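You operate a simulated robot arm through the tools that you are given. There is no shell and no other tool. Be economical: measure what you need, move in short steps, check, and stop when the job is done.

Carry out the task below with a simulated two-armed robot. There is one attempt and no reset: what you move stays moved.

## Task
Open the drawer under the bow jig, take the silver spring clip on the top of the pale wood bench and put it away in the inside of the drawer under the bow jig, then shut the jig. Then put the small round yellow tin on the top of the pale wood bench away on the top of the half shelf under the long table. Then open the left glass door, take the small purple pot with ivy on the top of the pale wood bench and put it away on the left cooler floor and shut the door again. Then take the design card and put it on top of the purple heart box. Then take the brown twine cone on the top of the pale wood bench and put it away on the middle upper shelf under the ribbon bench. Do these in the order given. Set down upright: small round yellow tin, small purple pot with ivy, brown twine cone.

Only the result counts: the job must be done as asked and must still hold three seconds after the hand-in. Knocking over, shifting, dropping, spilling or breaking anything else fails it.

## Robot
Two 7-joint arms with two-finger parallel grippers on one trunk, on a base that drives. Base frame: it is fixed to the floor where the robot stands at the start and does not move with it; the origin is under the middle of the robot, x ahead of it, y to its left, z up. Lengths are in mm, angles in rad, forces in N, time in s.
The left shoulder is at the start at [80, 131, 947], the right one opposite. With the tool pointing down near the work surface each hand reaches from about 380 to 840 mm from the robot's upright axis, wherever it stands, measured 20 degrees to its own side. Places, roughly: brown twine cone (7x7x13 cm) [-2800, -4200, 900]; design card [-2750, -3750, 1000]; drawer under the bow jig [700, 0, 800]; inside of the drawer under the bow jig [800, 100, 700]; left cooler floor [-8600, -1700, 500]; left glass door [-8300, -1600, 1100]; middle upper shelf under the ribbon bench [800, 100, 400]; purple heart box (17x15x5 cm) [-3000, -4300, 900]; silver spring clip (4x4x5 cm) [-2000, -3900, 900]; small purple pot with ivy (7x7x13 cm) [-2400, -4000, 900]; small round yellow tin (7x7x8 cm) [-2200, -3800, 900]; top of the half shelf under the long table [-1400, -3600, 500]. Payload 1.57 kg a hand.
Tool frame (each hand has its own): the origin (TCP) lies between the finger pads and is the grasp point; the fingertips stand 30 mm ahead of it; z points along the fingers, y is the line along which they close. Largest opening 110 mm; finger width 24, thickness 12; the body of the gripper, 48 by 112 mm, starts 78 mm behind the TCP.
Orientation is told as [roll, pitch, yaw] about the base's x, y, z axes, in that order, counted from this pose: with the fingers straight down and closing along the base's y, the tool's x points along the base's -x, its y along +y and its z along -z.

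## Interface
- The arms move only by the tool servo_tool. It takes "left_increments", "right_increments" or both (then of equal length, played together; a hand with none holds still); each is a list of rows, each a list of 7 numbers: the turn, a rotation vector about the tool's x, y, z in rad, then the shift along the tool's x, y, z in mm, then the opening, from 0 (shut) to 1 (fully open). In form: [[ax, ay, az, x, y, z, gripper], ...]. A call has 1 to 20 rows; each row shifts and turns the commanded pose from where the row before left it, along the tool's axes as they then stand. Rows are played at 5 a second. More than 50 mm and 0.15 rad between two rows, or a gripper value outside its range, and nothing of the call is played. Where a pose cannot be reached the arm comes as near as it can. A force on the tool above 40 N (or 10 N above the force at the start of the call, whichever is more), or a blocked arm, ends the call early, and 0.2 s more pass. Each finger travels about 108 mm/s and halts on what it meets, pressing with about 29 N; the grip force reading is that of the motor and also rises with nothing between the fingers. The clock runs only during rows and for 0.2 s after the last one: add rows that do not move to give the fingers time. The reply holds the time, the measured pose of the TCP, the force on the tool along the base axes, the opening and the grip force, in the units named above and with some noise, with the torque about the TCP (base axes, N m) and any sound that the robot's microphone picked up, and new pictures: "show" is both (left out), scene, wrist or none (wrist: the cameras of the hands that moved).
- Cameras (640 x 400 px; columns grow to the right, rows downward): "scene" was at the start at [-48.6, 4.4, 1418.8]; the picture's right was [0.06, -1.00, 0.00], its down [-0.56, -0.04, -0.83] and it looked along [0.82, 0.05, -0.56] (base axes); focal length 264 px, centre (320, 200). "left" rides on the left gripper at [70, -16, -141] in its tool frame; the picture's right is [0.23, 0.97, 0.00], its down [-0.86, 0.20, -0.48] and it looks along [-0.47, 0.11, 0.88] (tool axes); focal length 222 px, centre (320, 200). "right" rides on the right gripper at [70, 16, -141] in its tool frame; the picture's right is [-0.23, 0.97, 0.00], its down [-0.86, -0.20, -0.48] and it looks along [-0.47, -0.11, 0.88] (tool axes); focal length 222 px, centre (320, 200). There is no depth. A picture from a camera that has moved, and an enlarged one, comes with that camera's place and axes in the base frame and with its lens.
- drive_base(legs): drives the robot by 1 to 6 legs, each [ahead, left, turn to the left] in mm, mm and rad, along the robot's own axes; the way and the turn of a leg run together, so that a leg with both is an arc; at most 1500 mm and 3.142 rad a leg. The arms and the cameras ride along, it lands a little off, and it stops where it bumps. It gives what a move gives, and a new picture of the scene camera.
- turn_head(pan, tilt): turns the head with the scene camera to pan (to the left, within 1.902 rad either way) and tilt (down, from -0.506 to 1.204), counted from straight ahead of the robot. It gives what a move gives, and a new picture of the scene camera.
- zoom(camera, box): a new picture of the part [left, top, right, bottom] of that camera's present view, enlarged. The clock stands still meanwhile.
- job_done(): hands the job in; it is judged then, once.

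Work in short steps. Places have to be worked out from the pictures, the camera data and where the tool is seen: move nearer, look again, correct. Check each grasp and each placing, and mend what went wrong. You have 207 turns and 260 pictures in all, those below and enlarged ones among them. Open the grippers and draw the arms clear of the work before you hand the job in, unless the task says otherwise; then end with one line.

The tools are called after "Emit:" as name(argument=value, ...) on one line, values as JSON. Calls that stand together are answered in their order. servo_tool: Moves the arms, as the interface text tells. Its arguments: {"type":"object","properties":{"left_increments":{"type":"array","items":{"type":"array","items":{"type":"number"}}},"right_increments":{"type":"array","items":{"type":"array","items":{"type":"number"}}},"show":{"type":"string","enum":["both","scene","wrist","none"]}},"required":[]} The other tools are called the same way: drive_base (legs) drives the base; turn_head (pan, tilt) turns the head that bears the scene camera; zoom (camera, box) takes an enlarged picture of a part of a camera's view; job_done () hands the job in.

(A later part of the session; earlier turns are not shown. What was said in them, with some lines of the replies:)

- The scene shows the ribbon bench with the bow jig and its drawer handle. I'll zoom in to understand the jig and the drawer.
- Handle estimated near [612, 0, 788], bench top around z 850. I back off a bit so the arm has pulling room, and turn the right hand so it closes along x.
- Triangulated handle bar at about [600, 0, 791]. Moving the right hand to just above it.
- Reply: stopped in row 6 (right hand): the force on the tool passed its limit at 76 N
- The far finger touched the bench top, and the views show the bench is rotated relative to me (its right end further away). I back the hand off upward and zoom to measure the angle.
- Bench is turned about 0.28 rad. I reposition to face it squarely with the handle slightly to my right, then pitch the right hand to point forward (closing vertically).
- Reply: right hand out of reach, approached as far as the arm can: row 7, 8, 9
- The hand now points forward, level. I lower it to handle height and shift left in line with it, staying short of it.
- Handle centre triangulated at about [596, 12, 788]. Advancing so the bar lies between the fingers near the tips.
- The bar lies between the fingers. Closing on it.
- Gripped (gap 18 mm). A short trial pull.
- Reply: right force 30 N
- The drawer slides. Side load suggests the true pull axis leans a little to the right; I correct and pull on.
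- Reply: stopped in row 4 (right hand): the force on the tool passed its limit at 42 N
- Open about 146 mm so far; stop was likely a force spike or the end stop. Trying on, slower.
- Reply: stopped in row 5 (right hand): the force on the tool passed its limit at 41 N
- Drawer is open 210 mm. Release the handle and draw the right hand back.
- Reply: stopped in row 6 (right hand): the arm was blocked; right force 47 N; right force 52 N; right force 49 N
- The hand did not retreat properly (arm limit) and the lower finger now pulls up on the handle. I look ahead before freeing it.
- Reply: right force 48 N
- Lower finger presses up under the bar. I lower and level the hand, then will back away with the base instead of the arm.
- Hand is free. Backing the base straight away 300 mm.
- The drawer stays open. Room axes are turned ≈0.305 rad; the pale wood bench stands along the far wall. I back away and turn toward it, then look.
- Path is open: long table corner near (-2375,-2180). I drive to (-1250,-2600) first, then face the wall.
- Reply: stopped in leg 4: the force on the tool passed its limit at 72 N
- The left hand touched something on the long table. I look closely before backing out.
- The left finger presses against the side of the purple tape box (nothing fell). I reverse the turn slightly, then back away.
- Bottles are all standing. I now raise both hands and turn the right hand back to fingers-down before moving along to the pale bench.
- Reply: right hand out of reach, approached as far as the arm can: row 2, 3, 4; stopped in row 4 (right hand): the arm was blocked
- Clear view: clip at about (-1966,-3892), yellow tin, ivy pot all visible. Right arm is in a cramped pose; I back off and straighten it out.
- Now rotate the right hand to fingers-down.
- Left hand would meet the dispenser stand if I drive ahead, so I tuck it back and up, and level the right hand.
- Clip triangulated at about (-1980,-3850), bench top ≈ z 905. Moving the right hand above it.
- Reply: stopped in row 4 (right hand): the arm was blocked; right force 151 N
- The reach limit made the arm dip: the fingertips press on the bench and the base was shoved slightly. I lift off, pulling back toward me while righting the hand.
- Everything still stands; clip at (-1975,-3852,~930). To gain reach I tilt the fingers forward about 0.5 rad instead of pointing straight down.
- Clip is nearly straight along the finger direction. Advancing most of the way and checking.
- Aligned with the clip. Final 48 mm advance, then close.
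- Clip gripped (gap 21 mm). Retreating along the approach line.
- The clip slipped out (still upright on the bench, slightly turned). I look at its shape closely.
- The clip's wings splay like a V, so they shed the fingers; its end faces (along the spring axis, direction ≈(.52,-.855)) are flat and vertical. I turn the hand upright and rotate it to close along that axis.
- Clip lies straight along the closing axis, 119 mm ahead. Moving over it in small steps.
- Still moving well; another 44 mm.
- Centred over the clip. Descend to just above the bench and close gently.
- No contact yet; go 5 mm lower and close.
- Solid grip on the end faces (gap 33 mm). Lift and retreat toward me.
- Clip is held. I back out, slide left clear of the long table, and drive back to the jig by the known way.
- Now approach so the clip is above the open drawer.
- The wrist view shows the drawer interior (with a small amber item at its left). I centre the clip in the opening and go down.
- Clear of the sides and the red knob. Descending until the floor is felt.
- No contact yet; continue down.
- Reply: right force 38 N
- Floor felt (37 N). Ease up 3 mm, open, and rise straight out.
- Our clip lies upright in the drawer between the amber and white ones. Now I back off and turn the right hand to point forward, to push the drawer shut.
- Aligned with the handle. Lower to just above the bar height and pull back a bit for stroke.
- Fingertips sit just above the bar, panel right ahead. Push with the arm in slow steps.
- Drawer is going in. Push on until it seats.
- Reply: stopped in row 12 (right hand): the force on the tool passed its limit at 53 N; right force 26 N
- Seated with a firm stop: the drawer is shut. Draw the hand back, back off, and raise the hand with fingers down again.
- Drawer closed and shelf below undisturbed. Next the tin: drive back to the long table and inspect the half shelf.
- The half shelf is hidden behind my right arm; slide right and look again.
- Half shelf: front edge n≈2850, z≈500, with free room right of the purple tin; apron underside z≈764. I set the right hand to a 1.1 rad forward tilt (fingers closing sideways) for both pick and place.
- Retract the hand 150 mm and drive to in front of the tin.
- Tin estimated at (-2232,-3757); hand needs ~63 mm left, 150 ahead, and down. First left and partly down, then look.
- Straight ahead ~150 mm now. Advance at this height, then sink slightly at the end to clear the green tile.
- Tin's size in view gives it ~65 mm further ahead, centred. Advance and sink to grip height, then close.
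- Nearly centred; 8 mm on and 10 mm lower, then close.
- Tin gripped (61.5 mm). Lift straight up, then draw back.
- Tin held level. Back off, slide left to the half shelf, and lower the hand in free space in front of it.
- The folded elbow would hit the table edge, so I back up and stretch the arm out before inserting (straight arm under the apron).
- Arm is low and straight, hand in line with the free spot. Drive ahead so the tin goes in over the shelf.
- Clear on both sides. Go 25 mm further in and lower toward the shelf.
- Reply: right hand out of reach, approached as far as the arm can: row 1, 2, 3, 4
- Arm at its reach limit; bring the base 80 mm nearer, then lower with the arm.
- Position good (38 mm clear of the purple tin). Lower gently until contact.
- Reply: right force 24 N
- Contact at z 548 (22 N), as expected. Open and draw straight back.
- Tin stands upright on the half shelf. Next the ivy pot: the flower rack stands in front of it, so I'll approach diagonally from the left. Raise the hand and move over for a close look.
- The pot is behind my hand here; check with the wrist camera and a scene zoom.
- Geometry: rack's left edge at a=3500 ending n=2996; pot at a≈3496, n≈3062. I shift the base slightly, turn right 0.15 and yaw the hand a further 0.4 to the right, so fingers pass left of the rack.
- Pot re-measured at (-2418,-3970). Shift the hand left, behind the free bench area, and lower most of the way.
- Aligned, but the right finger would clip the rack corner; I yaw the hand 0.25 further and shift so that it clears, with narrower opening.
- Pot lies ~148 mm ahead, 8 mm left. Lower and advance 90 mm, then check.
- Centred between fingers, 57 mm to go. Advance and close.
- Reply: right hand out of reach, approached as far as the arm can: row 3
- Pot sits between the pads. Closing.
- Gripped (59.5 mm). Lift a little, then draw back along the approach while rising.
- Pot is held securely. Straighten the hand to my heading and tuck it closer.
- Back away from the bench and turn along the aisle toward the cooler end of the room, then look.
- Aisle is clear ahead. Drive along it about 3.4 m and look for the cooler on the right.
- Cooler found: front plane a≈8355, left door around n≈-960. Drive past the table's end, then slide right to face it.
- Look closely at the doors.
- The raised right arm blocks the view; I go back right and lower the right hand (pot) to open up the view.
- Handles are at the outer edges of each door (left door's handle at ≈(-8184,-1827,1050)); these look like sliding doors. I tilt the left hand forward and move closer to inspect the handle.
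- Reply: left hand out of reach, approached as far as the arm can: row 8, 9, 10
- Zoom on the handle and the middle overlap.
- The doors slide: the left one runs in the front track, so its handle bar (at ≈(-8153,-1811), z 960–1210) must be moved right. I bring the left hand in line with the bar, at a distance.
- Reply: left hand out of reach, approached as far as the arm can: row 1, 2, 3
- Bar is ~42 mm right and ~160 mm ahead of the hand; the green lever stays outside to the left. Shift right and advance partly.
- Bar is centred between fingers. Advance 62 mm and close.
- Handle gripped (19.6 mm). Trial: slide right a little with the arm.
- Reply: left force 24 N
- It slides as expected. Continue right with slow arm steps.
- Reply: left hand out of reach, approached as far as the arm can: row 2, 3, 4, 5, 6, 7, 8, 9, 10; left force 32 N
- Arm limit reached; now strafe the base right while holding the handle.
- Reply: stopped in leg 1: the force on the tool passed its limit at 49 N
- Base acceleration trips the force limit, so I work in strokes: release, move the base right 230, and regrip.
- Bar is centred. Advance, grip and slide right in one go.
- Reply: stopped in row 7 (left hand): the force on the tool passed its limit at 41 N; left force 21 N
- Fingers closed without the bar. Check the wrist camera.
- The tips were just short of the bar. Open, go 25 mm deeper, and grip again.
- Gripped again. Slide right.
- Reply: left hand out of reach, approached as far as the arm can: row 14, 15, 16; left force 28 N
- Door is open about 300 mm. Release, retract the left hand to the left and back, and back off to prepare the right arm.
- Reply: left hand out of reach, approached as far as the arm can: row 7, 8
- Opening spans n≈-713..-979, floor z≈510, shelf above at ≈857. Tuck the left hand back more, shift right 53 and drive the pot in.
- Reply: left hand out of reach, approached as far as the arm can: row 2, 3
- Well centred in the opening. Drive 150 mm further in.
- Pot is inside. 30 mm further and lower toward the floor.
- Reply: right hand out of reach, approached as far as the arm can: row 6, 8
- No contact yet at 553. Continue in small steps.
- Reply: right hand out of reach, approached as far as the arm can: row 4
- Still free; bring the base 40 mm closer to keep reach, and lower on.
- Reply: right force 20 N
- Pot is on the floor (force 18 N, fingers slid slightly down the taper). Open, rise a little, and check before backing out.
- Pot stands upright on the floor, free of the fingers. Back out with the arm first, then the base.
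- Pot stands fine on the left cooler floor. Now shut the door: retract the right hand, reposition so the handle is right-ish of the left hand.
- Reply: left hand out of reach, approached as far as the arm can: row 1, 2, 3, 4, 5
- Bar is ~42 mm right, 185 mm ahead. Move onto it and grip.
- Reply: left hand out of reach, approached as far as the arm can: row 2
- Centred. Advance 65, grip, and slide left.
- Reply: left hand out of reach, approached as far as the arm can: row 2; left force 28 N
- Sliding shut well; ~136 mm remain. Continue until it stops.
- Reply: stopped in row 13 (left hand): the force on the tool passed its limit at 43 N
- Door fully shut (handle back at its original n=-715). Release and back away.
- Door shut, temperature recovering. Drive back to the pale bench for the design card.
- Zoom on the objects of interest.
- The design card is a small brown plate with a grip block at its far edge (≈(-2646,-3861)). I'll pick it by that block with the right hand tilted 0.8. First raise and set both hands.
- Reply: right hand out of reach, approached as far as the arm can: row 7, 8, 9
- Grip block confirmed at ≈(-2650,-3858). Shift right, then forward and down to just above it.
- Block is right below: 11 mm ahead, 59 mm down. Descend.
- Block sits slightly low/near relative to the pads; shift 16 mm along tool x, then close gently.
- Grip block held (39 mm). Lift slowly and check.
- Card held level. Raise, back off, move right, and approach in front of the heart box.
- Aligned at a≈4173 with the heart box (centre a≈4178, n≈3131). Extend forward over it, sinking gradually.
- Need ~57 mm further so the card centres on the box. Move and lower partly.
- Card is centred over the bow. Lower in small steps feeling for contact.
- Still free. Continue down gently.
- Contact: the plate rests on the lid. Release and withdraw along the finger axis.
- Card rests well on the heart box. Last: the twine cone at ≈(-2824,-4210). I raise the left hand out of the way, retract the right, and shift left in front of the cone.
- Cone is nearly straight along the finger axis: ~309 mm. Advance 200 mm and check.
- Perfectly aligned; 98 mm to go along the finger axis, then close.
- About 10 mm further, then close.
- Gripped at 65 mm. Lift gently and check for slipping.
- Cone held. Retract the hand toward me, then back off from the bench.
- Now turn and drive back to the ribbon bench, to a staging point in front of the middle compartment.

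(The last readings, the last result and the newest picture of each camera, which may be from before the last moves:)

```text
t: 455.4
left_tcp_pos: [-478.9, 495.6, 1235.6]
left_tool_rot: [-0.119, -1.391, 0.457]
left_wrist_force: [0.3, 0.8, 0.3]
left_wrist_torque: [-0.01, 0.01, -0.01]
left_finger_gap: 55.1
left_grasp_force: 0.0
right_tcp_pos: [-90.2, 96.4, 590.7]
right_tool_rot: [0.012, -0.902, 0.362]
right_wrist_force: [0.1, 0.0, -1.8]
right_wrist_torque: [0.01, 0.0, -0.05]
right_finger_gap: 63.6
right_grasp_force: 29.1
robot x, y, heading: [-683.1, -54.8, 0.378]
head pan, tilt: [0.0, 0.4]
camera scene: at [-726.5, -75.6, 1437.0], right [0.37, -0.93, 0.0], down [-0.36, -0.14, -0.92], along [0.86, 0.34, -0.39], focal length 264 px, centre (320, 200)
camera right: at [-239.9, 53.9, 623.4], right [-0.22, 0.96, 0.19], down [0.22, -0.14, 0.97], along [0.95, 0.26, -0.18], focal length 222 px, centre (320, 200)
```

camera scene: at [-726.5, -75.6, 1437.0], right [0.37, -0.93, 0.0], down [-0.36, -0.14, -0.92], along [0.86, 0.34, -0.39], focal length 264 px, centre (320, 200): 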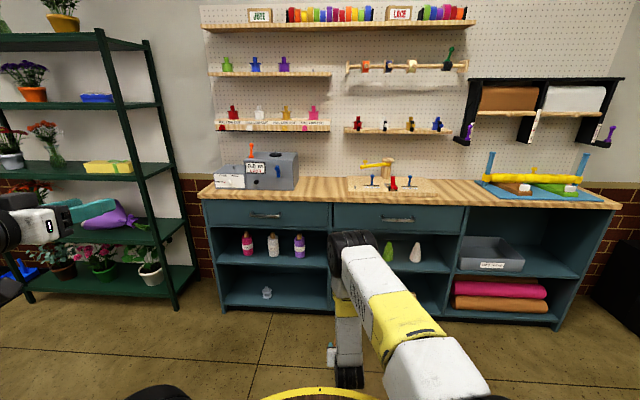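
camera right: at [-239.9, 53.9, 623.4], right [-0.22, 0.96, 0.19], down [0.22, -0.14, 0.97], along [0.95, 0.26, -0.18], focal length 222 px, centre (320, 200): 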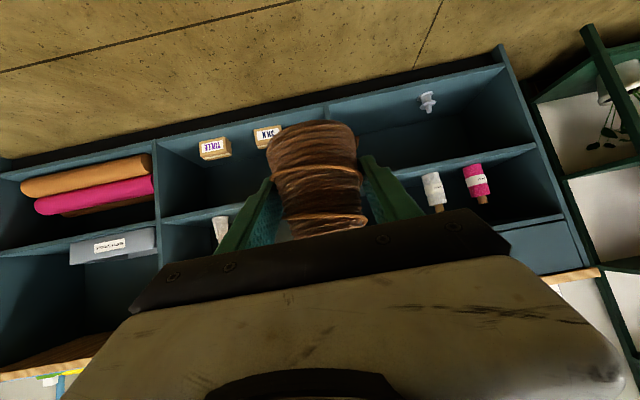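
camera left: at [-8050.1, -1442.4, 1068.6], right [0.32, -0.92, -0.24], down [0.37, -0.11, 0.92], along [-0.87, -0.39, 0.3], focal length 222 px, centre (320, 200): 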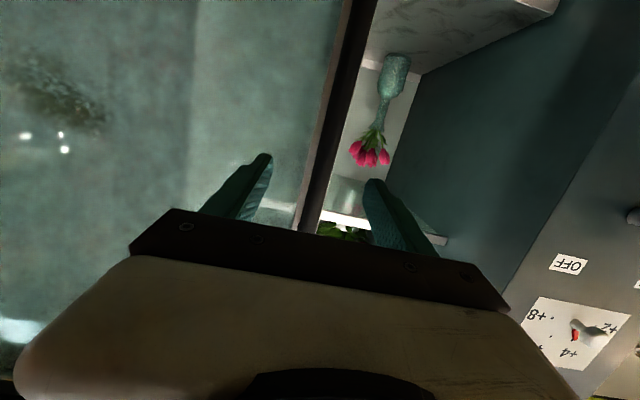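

Grip gap shrinks slowly (cone creeping), so I move on promptly: extend the arm, square up, and go in toward the free left part of the middle upper shelf.

Emit:
servo_tool(right_increments=[[0, 0, 0, -25, 0, 31, 0.1], [0, 0, 0, -25, 0, 31, 0.1], [0, 0, 0, -25, 0, 31, 0.1], [0, 0, 0, -25, 0, 31, 0.1], [0, 0, 0, -25, 0, 31, 0.1], [0, 0, 0, -25, 0, 31, 0.1]], show="none")

Emit:
drive_base(legs=[[0, -84, -0.073], [300, 0, 0]])

Emit:
zoom(camera="right", box=[0, 0, 640, 400])

```text
t: 456.8
left_tcp_pos: [-477.5, 495.0, 1236.4]
left_tool_rot: [-0.117, -1.391, 0.458]
left_wrist_force: [-0.5, -0.6, -0.4]
left_wrist_torque: [0.01, -0.06, 0.0]
left_finger_gap: 55.4
left_grasp_force: 0.1
right_tcp_pos: [131.7, 187.5, 594.7]
right_tool_rot: [0.014, -0.902, 0.364]
right_wrist_force: [0.6, -0.5, -1.3]
right_wrist_torque: [-0.04, 0.02, 0.03]
right_finger_gap: 63.5
right_grasp_force: 29.2
robot x, y, heading: [-687.2, -55.4, 0.378]
head pan, tilt: [0.0, 0.4]
```

```text
t: 459.5
left_tcp_pos: [-122.1, 484.3, 1236.2]
left_tool_rot: [-0.117, -1.392, 0.377]
left_wrist_force: [-0.6, 0.4, 0.1]
left_wrist_torque: [0.05, 0.0, 0.0]
left_finger_gap: 54.8
left_grasp_force: 0.1
right_tcp_pos: [461.8, 128.7, 595.0]
right_tool_rot: [0.016, -0.9, 0.283]
right_wrist_force: [0.5, 0.7, -1.4]
right_wrist_torque: [0.01, 0.01, 0.01]
right_finger_gap: 63.6
right_grasp_force: 28.9
robot x, y, heading: [-375.5, -54.6, 0.299]
head pan, tilt: [0.0, 0.4]
camera scene: at [-415.5, -65.1, 1437.0], right [0.29, -0.96, 0.0], down [-0.37, -0.11, -0.92], along [0.88, 0.27, -0.39], focal length 264 px, centre (320, 200)
```

scene: 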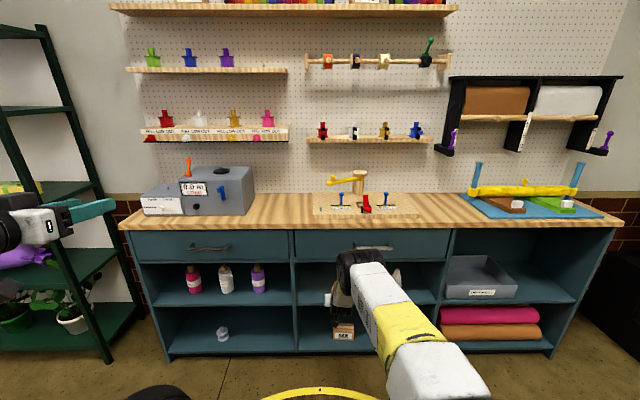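

```text
1.00 times, centred on (320, 200) of right (not enlarged: the box is as wide or as high as the picture)
camera zoom: at [308.0, 97.7, 627.8], right [-0.15, 0.97, 0.19], down [0.21, -0.15, 0.97], along [0.97, 0.18, -0.18], focal length 222 px, centre (320, 200)
```

zoom: 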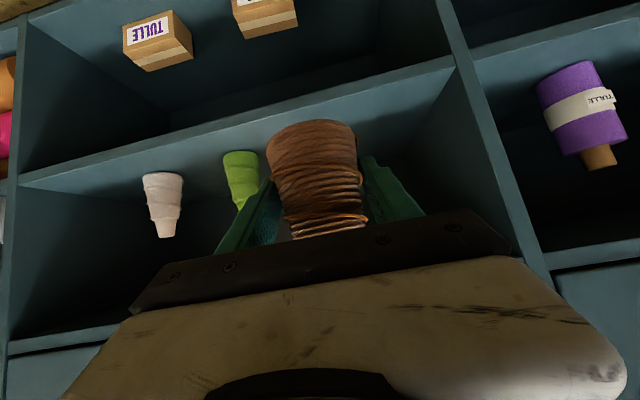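

Shelf top measured ≈433, compartment top edge ≈688; green cone 175 mm to the right of my target. Lower the hand 70 mm before entering, then drive in.

Emit:
servo_tool(right_increments=[[0, 0, 0, 28, 0, 20, 0.1], [0, 0, 0, 28, 0, 20, 0.1]], show="none")

Emit:
drive_base(legs=[[130, 0, 0]])

Emit:
zoom(camera="right", box=[0, 0, 640, 400])

```text
t: 460.1
left_tcp_pos: [-122.3, 483.1, 1236.1]
left_tool_rot: [-0.117, -1.391, 0.379]
left_wrist_force: [1.3, -0.2, 0.0]
left_wrist_torque: [-0.02, 0.0, 0.0]
left_finger_gap: 55.2
left_grasp_force: 0.0
right_tcp_pos: [459.3, 126.1, 524.6]
right_tool_rot: [0.013, -0.902, 0.284]
right_wrist_force: [0.1, 0.7, -1.4]
right_wrist_torque: [-0.03, 0.03, -0.01]
right_finger_gap: 63.4
right_grasp_force: 28.7
robot x, y, heading: [-372.2, -47.5, 0.298]
head pan, tilt: [0.0, 0.4]
```

```text
t: 461.4
left_tcp_pos: [1.0, 523.0, 1236.6]
left_tool_rot: [-0.117, -1.39, 0.382]
left_wrist_force: [0.2, 0.8, 0.0]
left_wrist_torque: [-0.01, 0.0, -0.02]
left_finger_gap: 55.0
left_grasp_force: 0.0
right_tcp_pos: [584.1, 167.2, 525.7]
right_tool_rot: [0.014, -0.901, 0.287]
right_wrist_force: [0.6, -0.6, -1.7]
right_wrist_torque: [-0.03, 0.0, 0.0]
right_finger_gap: 63.7
right_grasp_force: 29.1
robot x, y, heading: [-249.7, -10.1, 0.299]
head pan, tilt: [0.0, 0.4]
camera scene: at [-290.6, -27.0, 1437.0], right [0.3, -0.96, 0.0], down [-0.37, -0.11, -0.92], along [0.88, 0.27, -0.39], focal length 264 px, centre (320, 200)
```

scene: 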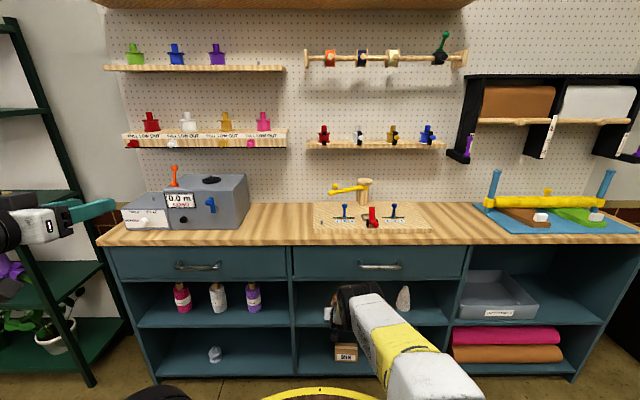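

```text
1.00 times, centred on (320, 200) of right (not enlarged: the box is as wide or as high as the picture)
camera zoom: at [430.7, 137.9, 558.4], right [-0.15, 0.97, 0.19], down [0.21, -0.15, 0.97], along [0.97, 0.18, -0.18], focal length 222 px, centre (320, 200)
```

zoom: 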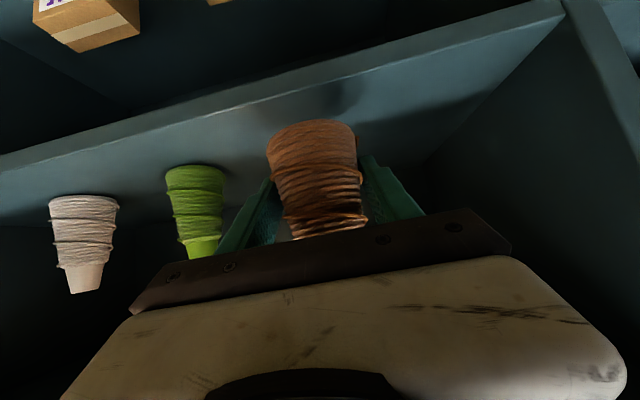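

Clear. Drive 90 mm further in, then lower.

Emit:
drive_base(legs=[[95, 0, 0]])

Emit:
servo_tool(right_increments=[[0, 0, 0, 14, 0, 6, 0.1], [0, 0, 0, 10, 0, 4, 0.1], [0, 0, 0, 5, 0, 3, 0.1], [0, 0, 0, 2.4, 0, 1.5, 0.1], [0, 0, 0, 2.4, 0, 1.5, 0.1]], show="wrist")

```text
t: 462.5
left_tcp_pos: [91.0, 550.6, 1236.3]
left_tool_rot: [-0.117, -1.392, 0.381]
left_wrist_force: [0.3, -0.1, 0.4]
left_wrist_torque: [0.04, 0.01, -0.02]
left_finger_gap: 55.2
left_grasp_force: 0.0
right_tcp_pos: [674.1, 194.4, 524.7]
right_tool_rot: [0.014, -0.9, 0.283]
right_wrist_force: [-0.2, -0.5, -1.0]
right_wrist_torque: [0.04, 0.03, 0.0]
right_finger_gap: 63.3
right_grasp_force: 28.9
robot x, y, heading: [-157.1, 16.1, 0.292]
head pan, tilt: [0.0, 0.4]
camera scene: at [-200.1, 0.9, 1437.0], right [0.29, -0.96, 0.0], down [-0.37, -0.11, -0.92], along [0.88, 0.27, -0.39], focal length 264 px, centre (320, 200)
```

scene: 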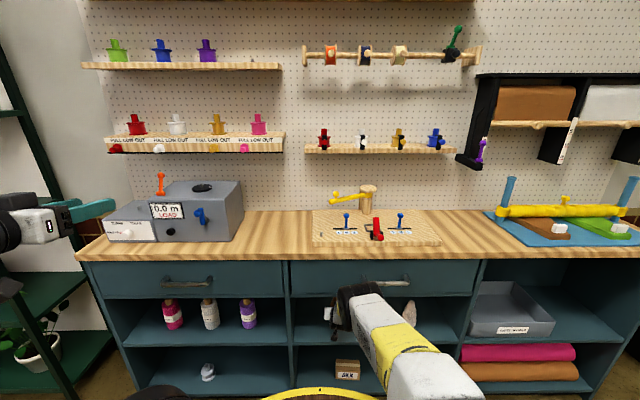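

```text
t: 463.7
left_tcp_pos: [92.2, 551.0, 1235.6]
left_tool_rot: [-0.115, -1.391, 0.379]
left_wrist_force: [0.4, 0.1, -0.2]
left_wrist_torque: [0.03, 0.0, 0.03]
left_finger_gap: 54.9
left_grasp_force: 0.1
right_tcp_pos: [665.9, 192.1, 488.0]
right_tool_rot: [0.012, -0.901, 0.284]
right_wrist_force: [1.2, 1.0, -1.5]
right_wrist_torque: [0.03, 0.01, 0.0]
right_finger_gap: 63.7
right_grasp_force: 29.4
robot x, y, heading: [-159.3, 20.2, 0.298]
head pan, tilt: [0.0, 0.4]
camera right: at [513.5, 162.8, 521.1], right [-0.15, 0.97, 0.19], down [0.21, -0.15, 0.97], along [0.97, 0.18, -0.18], focal length 222 px, centre (320, 200)
```

right: 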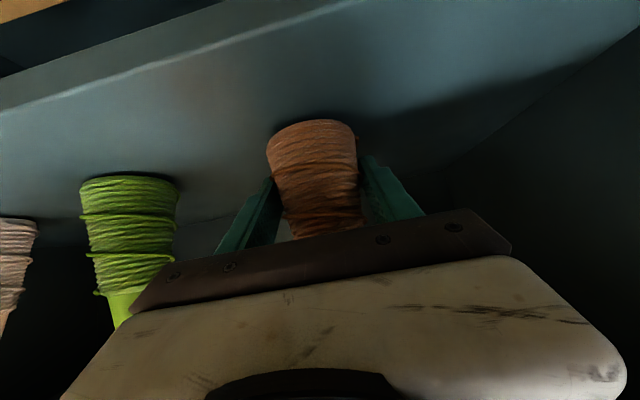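

Well inside and level. Lower until contact.

Emit:
servo_tool(right_increments=[[0, 0, 0, 2.4, 0, 1.8, 0.1], [0, 0, 0, 2.4, 0, 1.8, 0.1], [0, 0, 0, 2.4, 0, 1.8, 0.1], [0, 0, 0, 1.6, 0, 1.2, 0.1], [0, 0, 0, 1.6, 0, 1.2, 0.1], [0, 0, 0, 1.6, 0, 1.2, 0.1]], show="wrist")

```text
t: 465.1
left_tcp_pos: [90.1, 551.3, 1236.8]
left_tool_rot: [-0.117, -1.393, 0.384]
left_wrist_force: [0.0, -0.4, 0.0]
left_wrist_torque: [0.03, -0.03, -0.03]
left_finger_gap: 54.9
left_grasp_force: 0.0
right_tcp_pos: [666.8, 193.5, 482.4]
right_tool_rot: [0.013, -0.909, 0.286]
right_wrist_force: [-7.1, 1.2, 37.4]
right_wrist_torque: [0.33, -0.36, 0.15]
right_finger_gap: 63.6
right_grasp_force: 29.2
right hand out of reach, approached as far as the arm can: row 6
robot x, y, heading: [-158.5, 13.7, 0.298]
head pan, tilt: [0.0, 0.4]
camera right: at [514.2, 163.2, 514.3], right [-0.15, 0.97, 0.19], down [0.2, -0.15, 0.97], along [0.97, 0.18, -0.17], focal length 222 px, centre (320, 200)
```

right: 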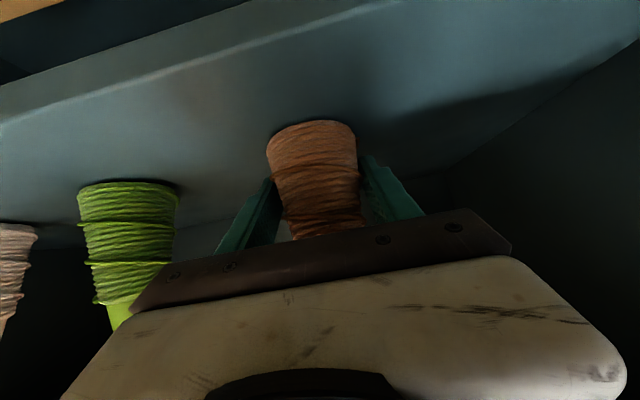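

Seated on the shelf (37 N). Ease up slightly, open, and check.

Emit:
servo_tool(right_increments=[[0, 0, 0, -3, 0, -2.4, 0.1], [0, 0, 0, -2, 0, -1.6, 0.5], [0, 0, 0, 0, 0, 0, 0.65], [0, 0, 0, 0, 0, 0, 0.8], [0, 0, 0, 0, 0, 0, 0.8]], show="wrist")

```text
t: 466.3
left_tcp_pos: [91.7, 550.3, 1236.5]
left_tool_rot: [-0.115, -1.391, 0.379]
left_wrist_force: [-0.5, -0.5, 0.2]
left_wrist_torque: [0.02, 0.0, 0.04]
left_finger_gap: 55.0
left_grasp_force: 0.1
right_tcp_pos: [665.3, 193.2, 482.6]
right_tool_rot: [0.014, -0.898, 0.284]
right_wrist_force: [0.4, -0.8, 0.1]
right_wrist_torque: [-0.01, 0.0, 0.0]
right_finger_gap: 88.0
right_grasp_force: 0.0
robot x, y, heading: [-157.6, 12.6, 0.298]
head pan, tilt: [0.0, 0.4]
camera right: at [512.2, 163.5, 517.5], right [-0.15, 0.97, 0.19], down [0.21, -0.15, 0.97], along [0.97, 0.18, -0.18], focal length 222 px, centre (320, 200)
```

right: 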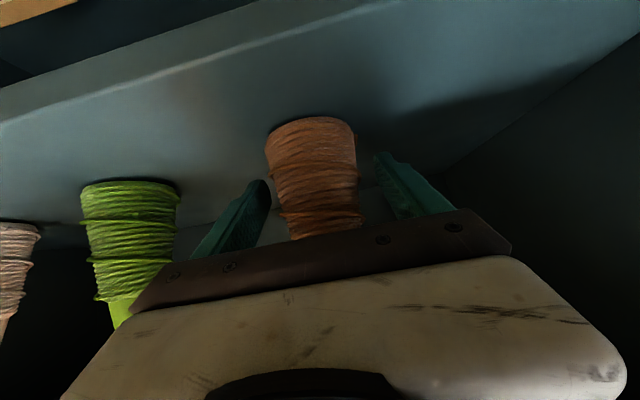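

Cone stands free. Draw the hand straight back, then the base, and verify.

Emit:
servo_tool(right_increments=[[0, 0, 0, 12, 0, -15.5, 0.8], [0, 0, 0, 18.7, 0, -23.5, 0.8], [0, 0, 0, 18.7, 0, -23.5, 0.8], [0, 0, 0, 18.7, 0, -23.5, 0.8]], show="wrist")

Emit:
drive_base(legs=[[-400, 0, 0]])

Emit:
turn_head(pan=0, tilt=0.6)

Emit:
zoom(camera="right", box=[0, 0, 640, 400])

```text
t: 467.3
left_tcp_pos: [92.4, 551.2, 1235.8]
left_tool_rot: [-0.115, -1.391, 0.382]
left_wrist_force: [-0.2, 0.0, -0.5]
left_wrist_torque: [0.02, 0.0, 0.02]
left_finger_gap: 54.8
left_grasp_force: 0.1
right_tcp_pos: [562.3, 159.8, 483.6]
right_tool_rot: [0.015, -0.902, 0.284]
right_wrist_force: [-0.4, 0.5, 0.7]
right_wrist_torque: [-0.01, 0.02, 0.0]
right_finger_gap: 87.9
right_grasp_force: 0.1
robot x, y, heading: [-161.5, 16.7, 0.299]
head pan, tilt: [0.0, 0.4]
camera right: at [409.5, 130.4, 517.0], right [-0.15, 0.97, 0.19], down [0.21, -0.15, 0.97], along [0.97, 0.18, -0.18], focal length 222 px, centre (320, 200)
```

right: 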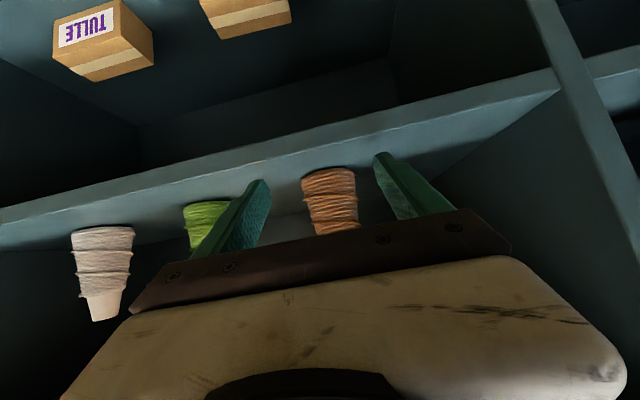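

```text
t: 469.8
left_tcp_pos: [-291.8, 433.7, 1235.4]
left_tool_rot: [-0.114, -1.391, 0.386]
left_wrist_force: [-0.7, 0.0, 0.4]
left_wrist_torque: [-0.03, 0.0, 0.0]
left_finger_gap: 55.0
left_grasp_force: 0.2
right_tcp_pos: [180.0, 47.8, 483.9]
right_tool_rot: [0.014, -0.901, 0.29]
right_wrist_force: [0.8, -0.9, -0.3]
right_wrist_torque: [0.0, 0.0, 0.01]
right_finger_gap: 87.9
right_grasp_force: 0.0
robot x, y, heading: [-539.2, -105.0, 0.301]
head pan, tilt: [0.0, 0.4]
camera scene: at [-581.1, -117.7, 1437.0], right [0.3, -0.95, 0.0], down [-0.37, -0.12, -0.92], along [0.88, 0.28, -0.39], focal length 264 px, centre (320, 200)
```

scene: 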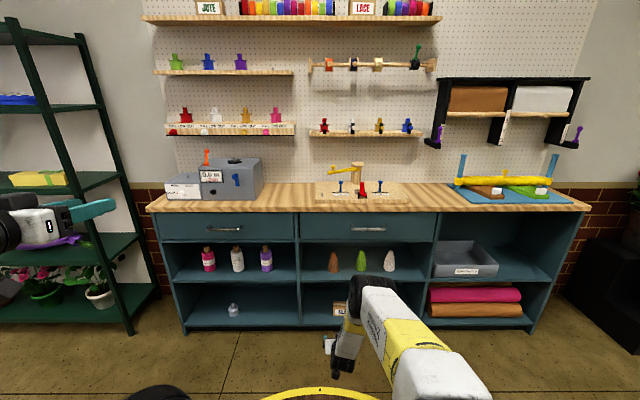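

```text
t: 470.5
left_tcp_pos: [-293.7, 433.8, 1236.1]
left_tool_rot: [-0.115, -1.39, 0.386]
left_wrist_force: [-0.3, -0.3, -0.2]
left_wrist_torque: [0.0, -0.05, 0.01]
left_finger_gap: 55.2
left_grasp_force: 0.0
right_tcp_pos: [180.7, 46.0, 483.1]
right_tool_rot: [0.012, -0.9, 0.289]
right_wrist_force: [-0.5, -0.3, -0.1]
right_wrist_torque: [0.0, -0.03, 0.0]
right_finger_gap: 88.0
right_grasp_force: 0.2
robot x, y, heading: [-539.7, -102.0, 0.302]
head pan, tilt: [0.0, 0.6]
camera scene: at [-585.1, -119.0, 1418.8], right [0.3, -0.95, 0.0], down [-0.54, -0.17, -0.83], along [0.79, 0.25, -0.56], focal length 264 px, centre (320, 200)
```

scene: 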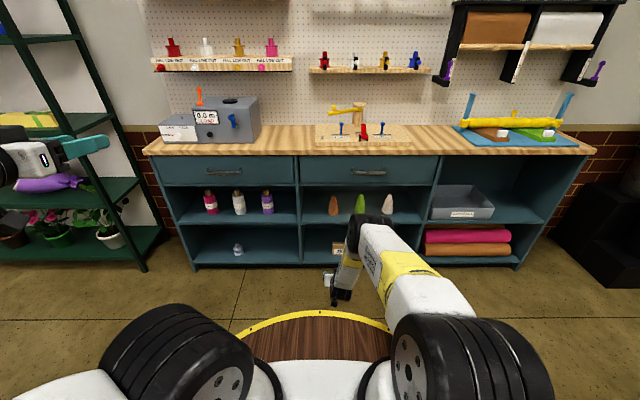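

```text
1.00 times, centred on (320, 200) of right (not enlarged: the box is as wide or as high as the picture)
camera zoom: at [27.9, 15.5, 516.8], right [-0.15, 0.97, 0.19], down [0.21, -0.15, 0.97], along [0.97, 0.19, -0.18], focal length 222 px, centre (320, 200)
```

zoom: 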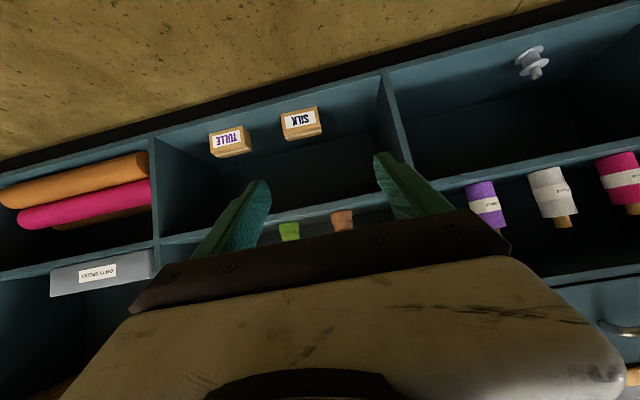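

Cone stands upright with the other cones. A last check of the drawer's closure.

Emit:
zoom(camera="scene", box=[280, 90, 450, 220])

```text
3.08 times, centred on (365, 155) of scene
camera zoom: at [-585.1, -119.0, 1418.8], right [0.3, -0.95, 0.0], down [-0.54, -0.17, -0.83], along [0.79, 0.25, -0.56], focal length 811 px, centre (182, 338)
```

zoom: 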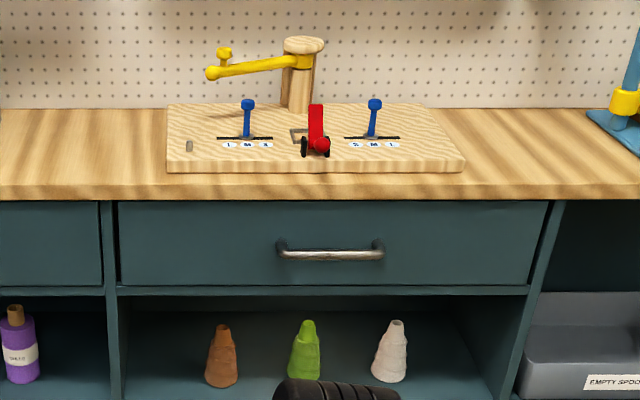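

The drawer is flush, the cone stands upright, and both hands are open and clear of the work. Handing in.

Emit:
job_done()

```text
The job is handed in.
```

I finished all five steps in the order given and handed the job in: the clip is in the shut drawer, the tin on the half shelf, the pot behind the closed cooler door, the card on the heart box and the cone on the middle upper shelf. Early on, my left hand bumped the purple stem-tape box on the long table; nothing fell, but I did not check whether it shifted.
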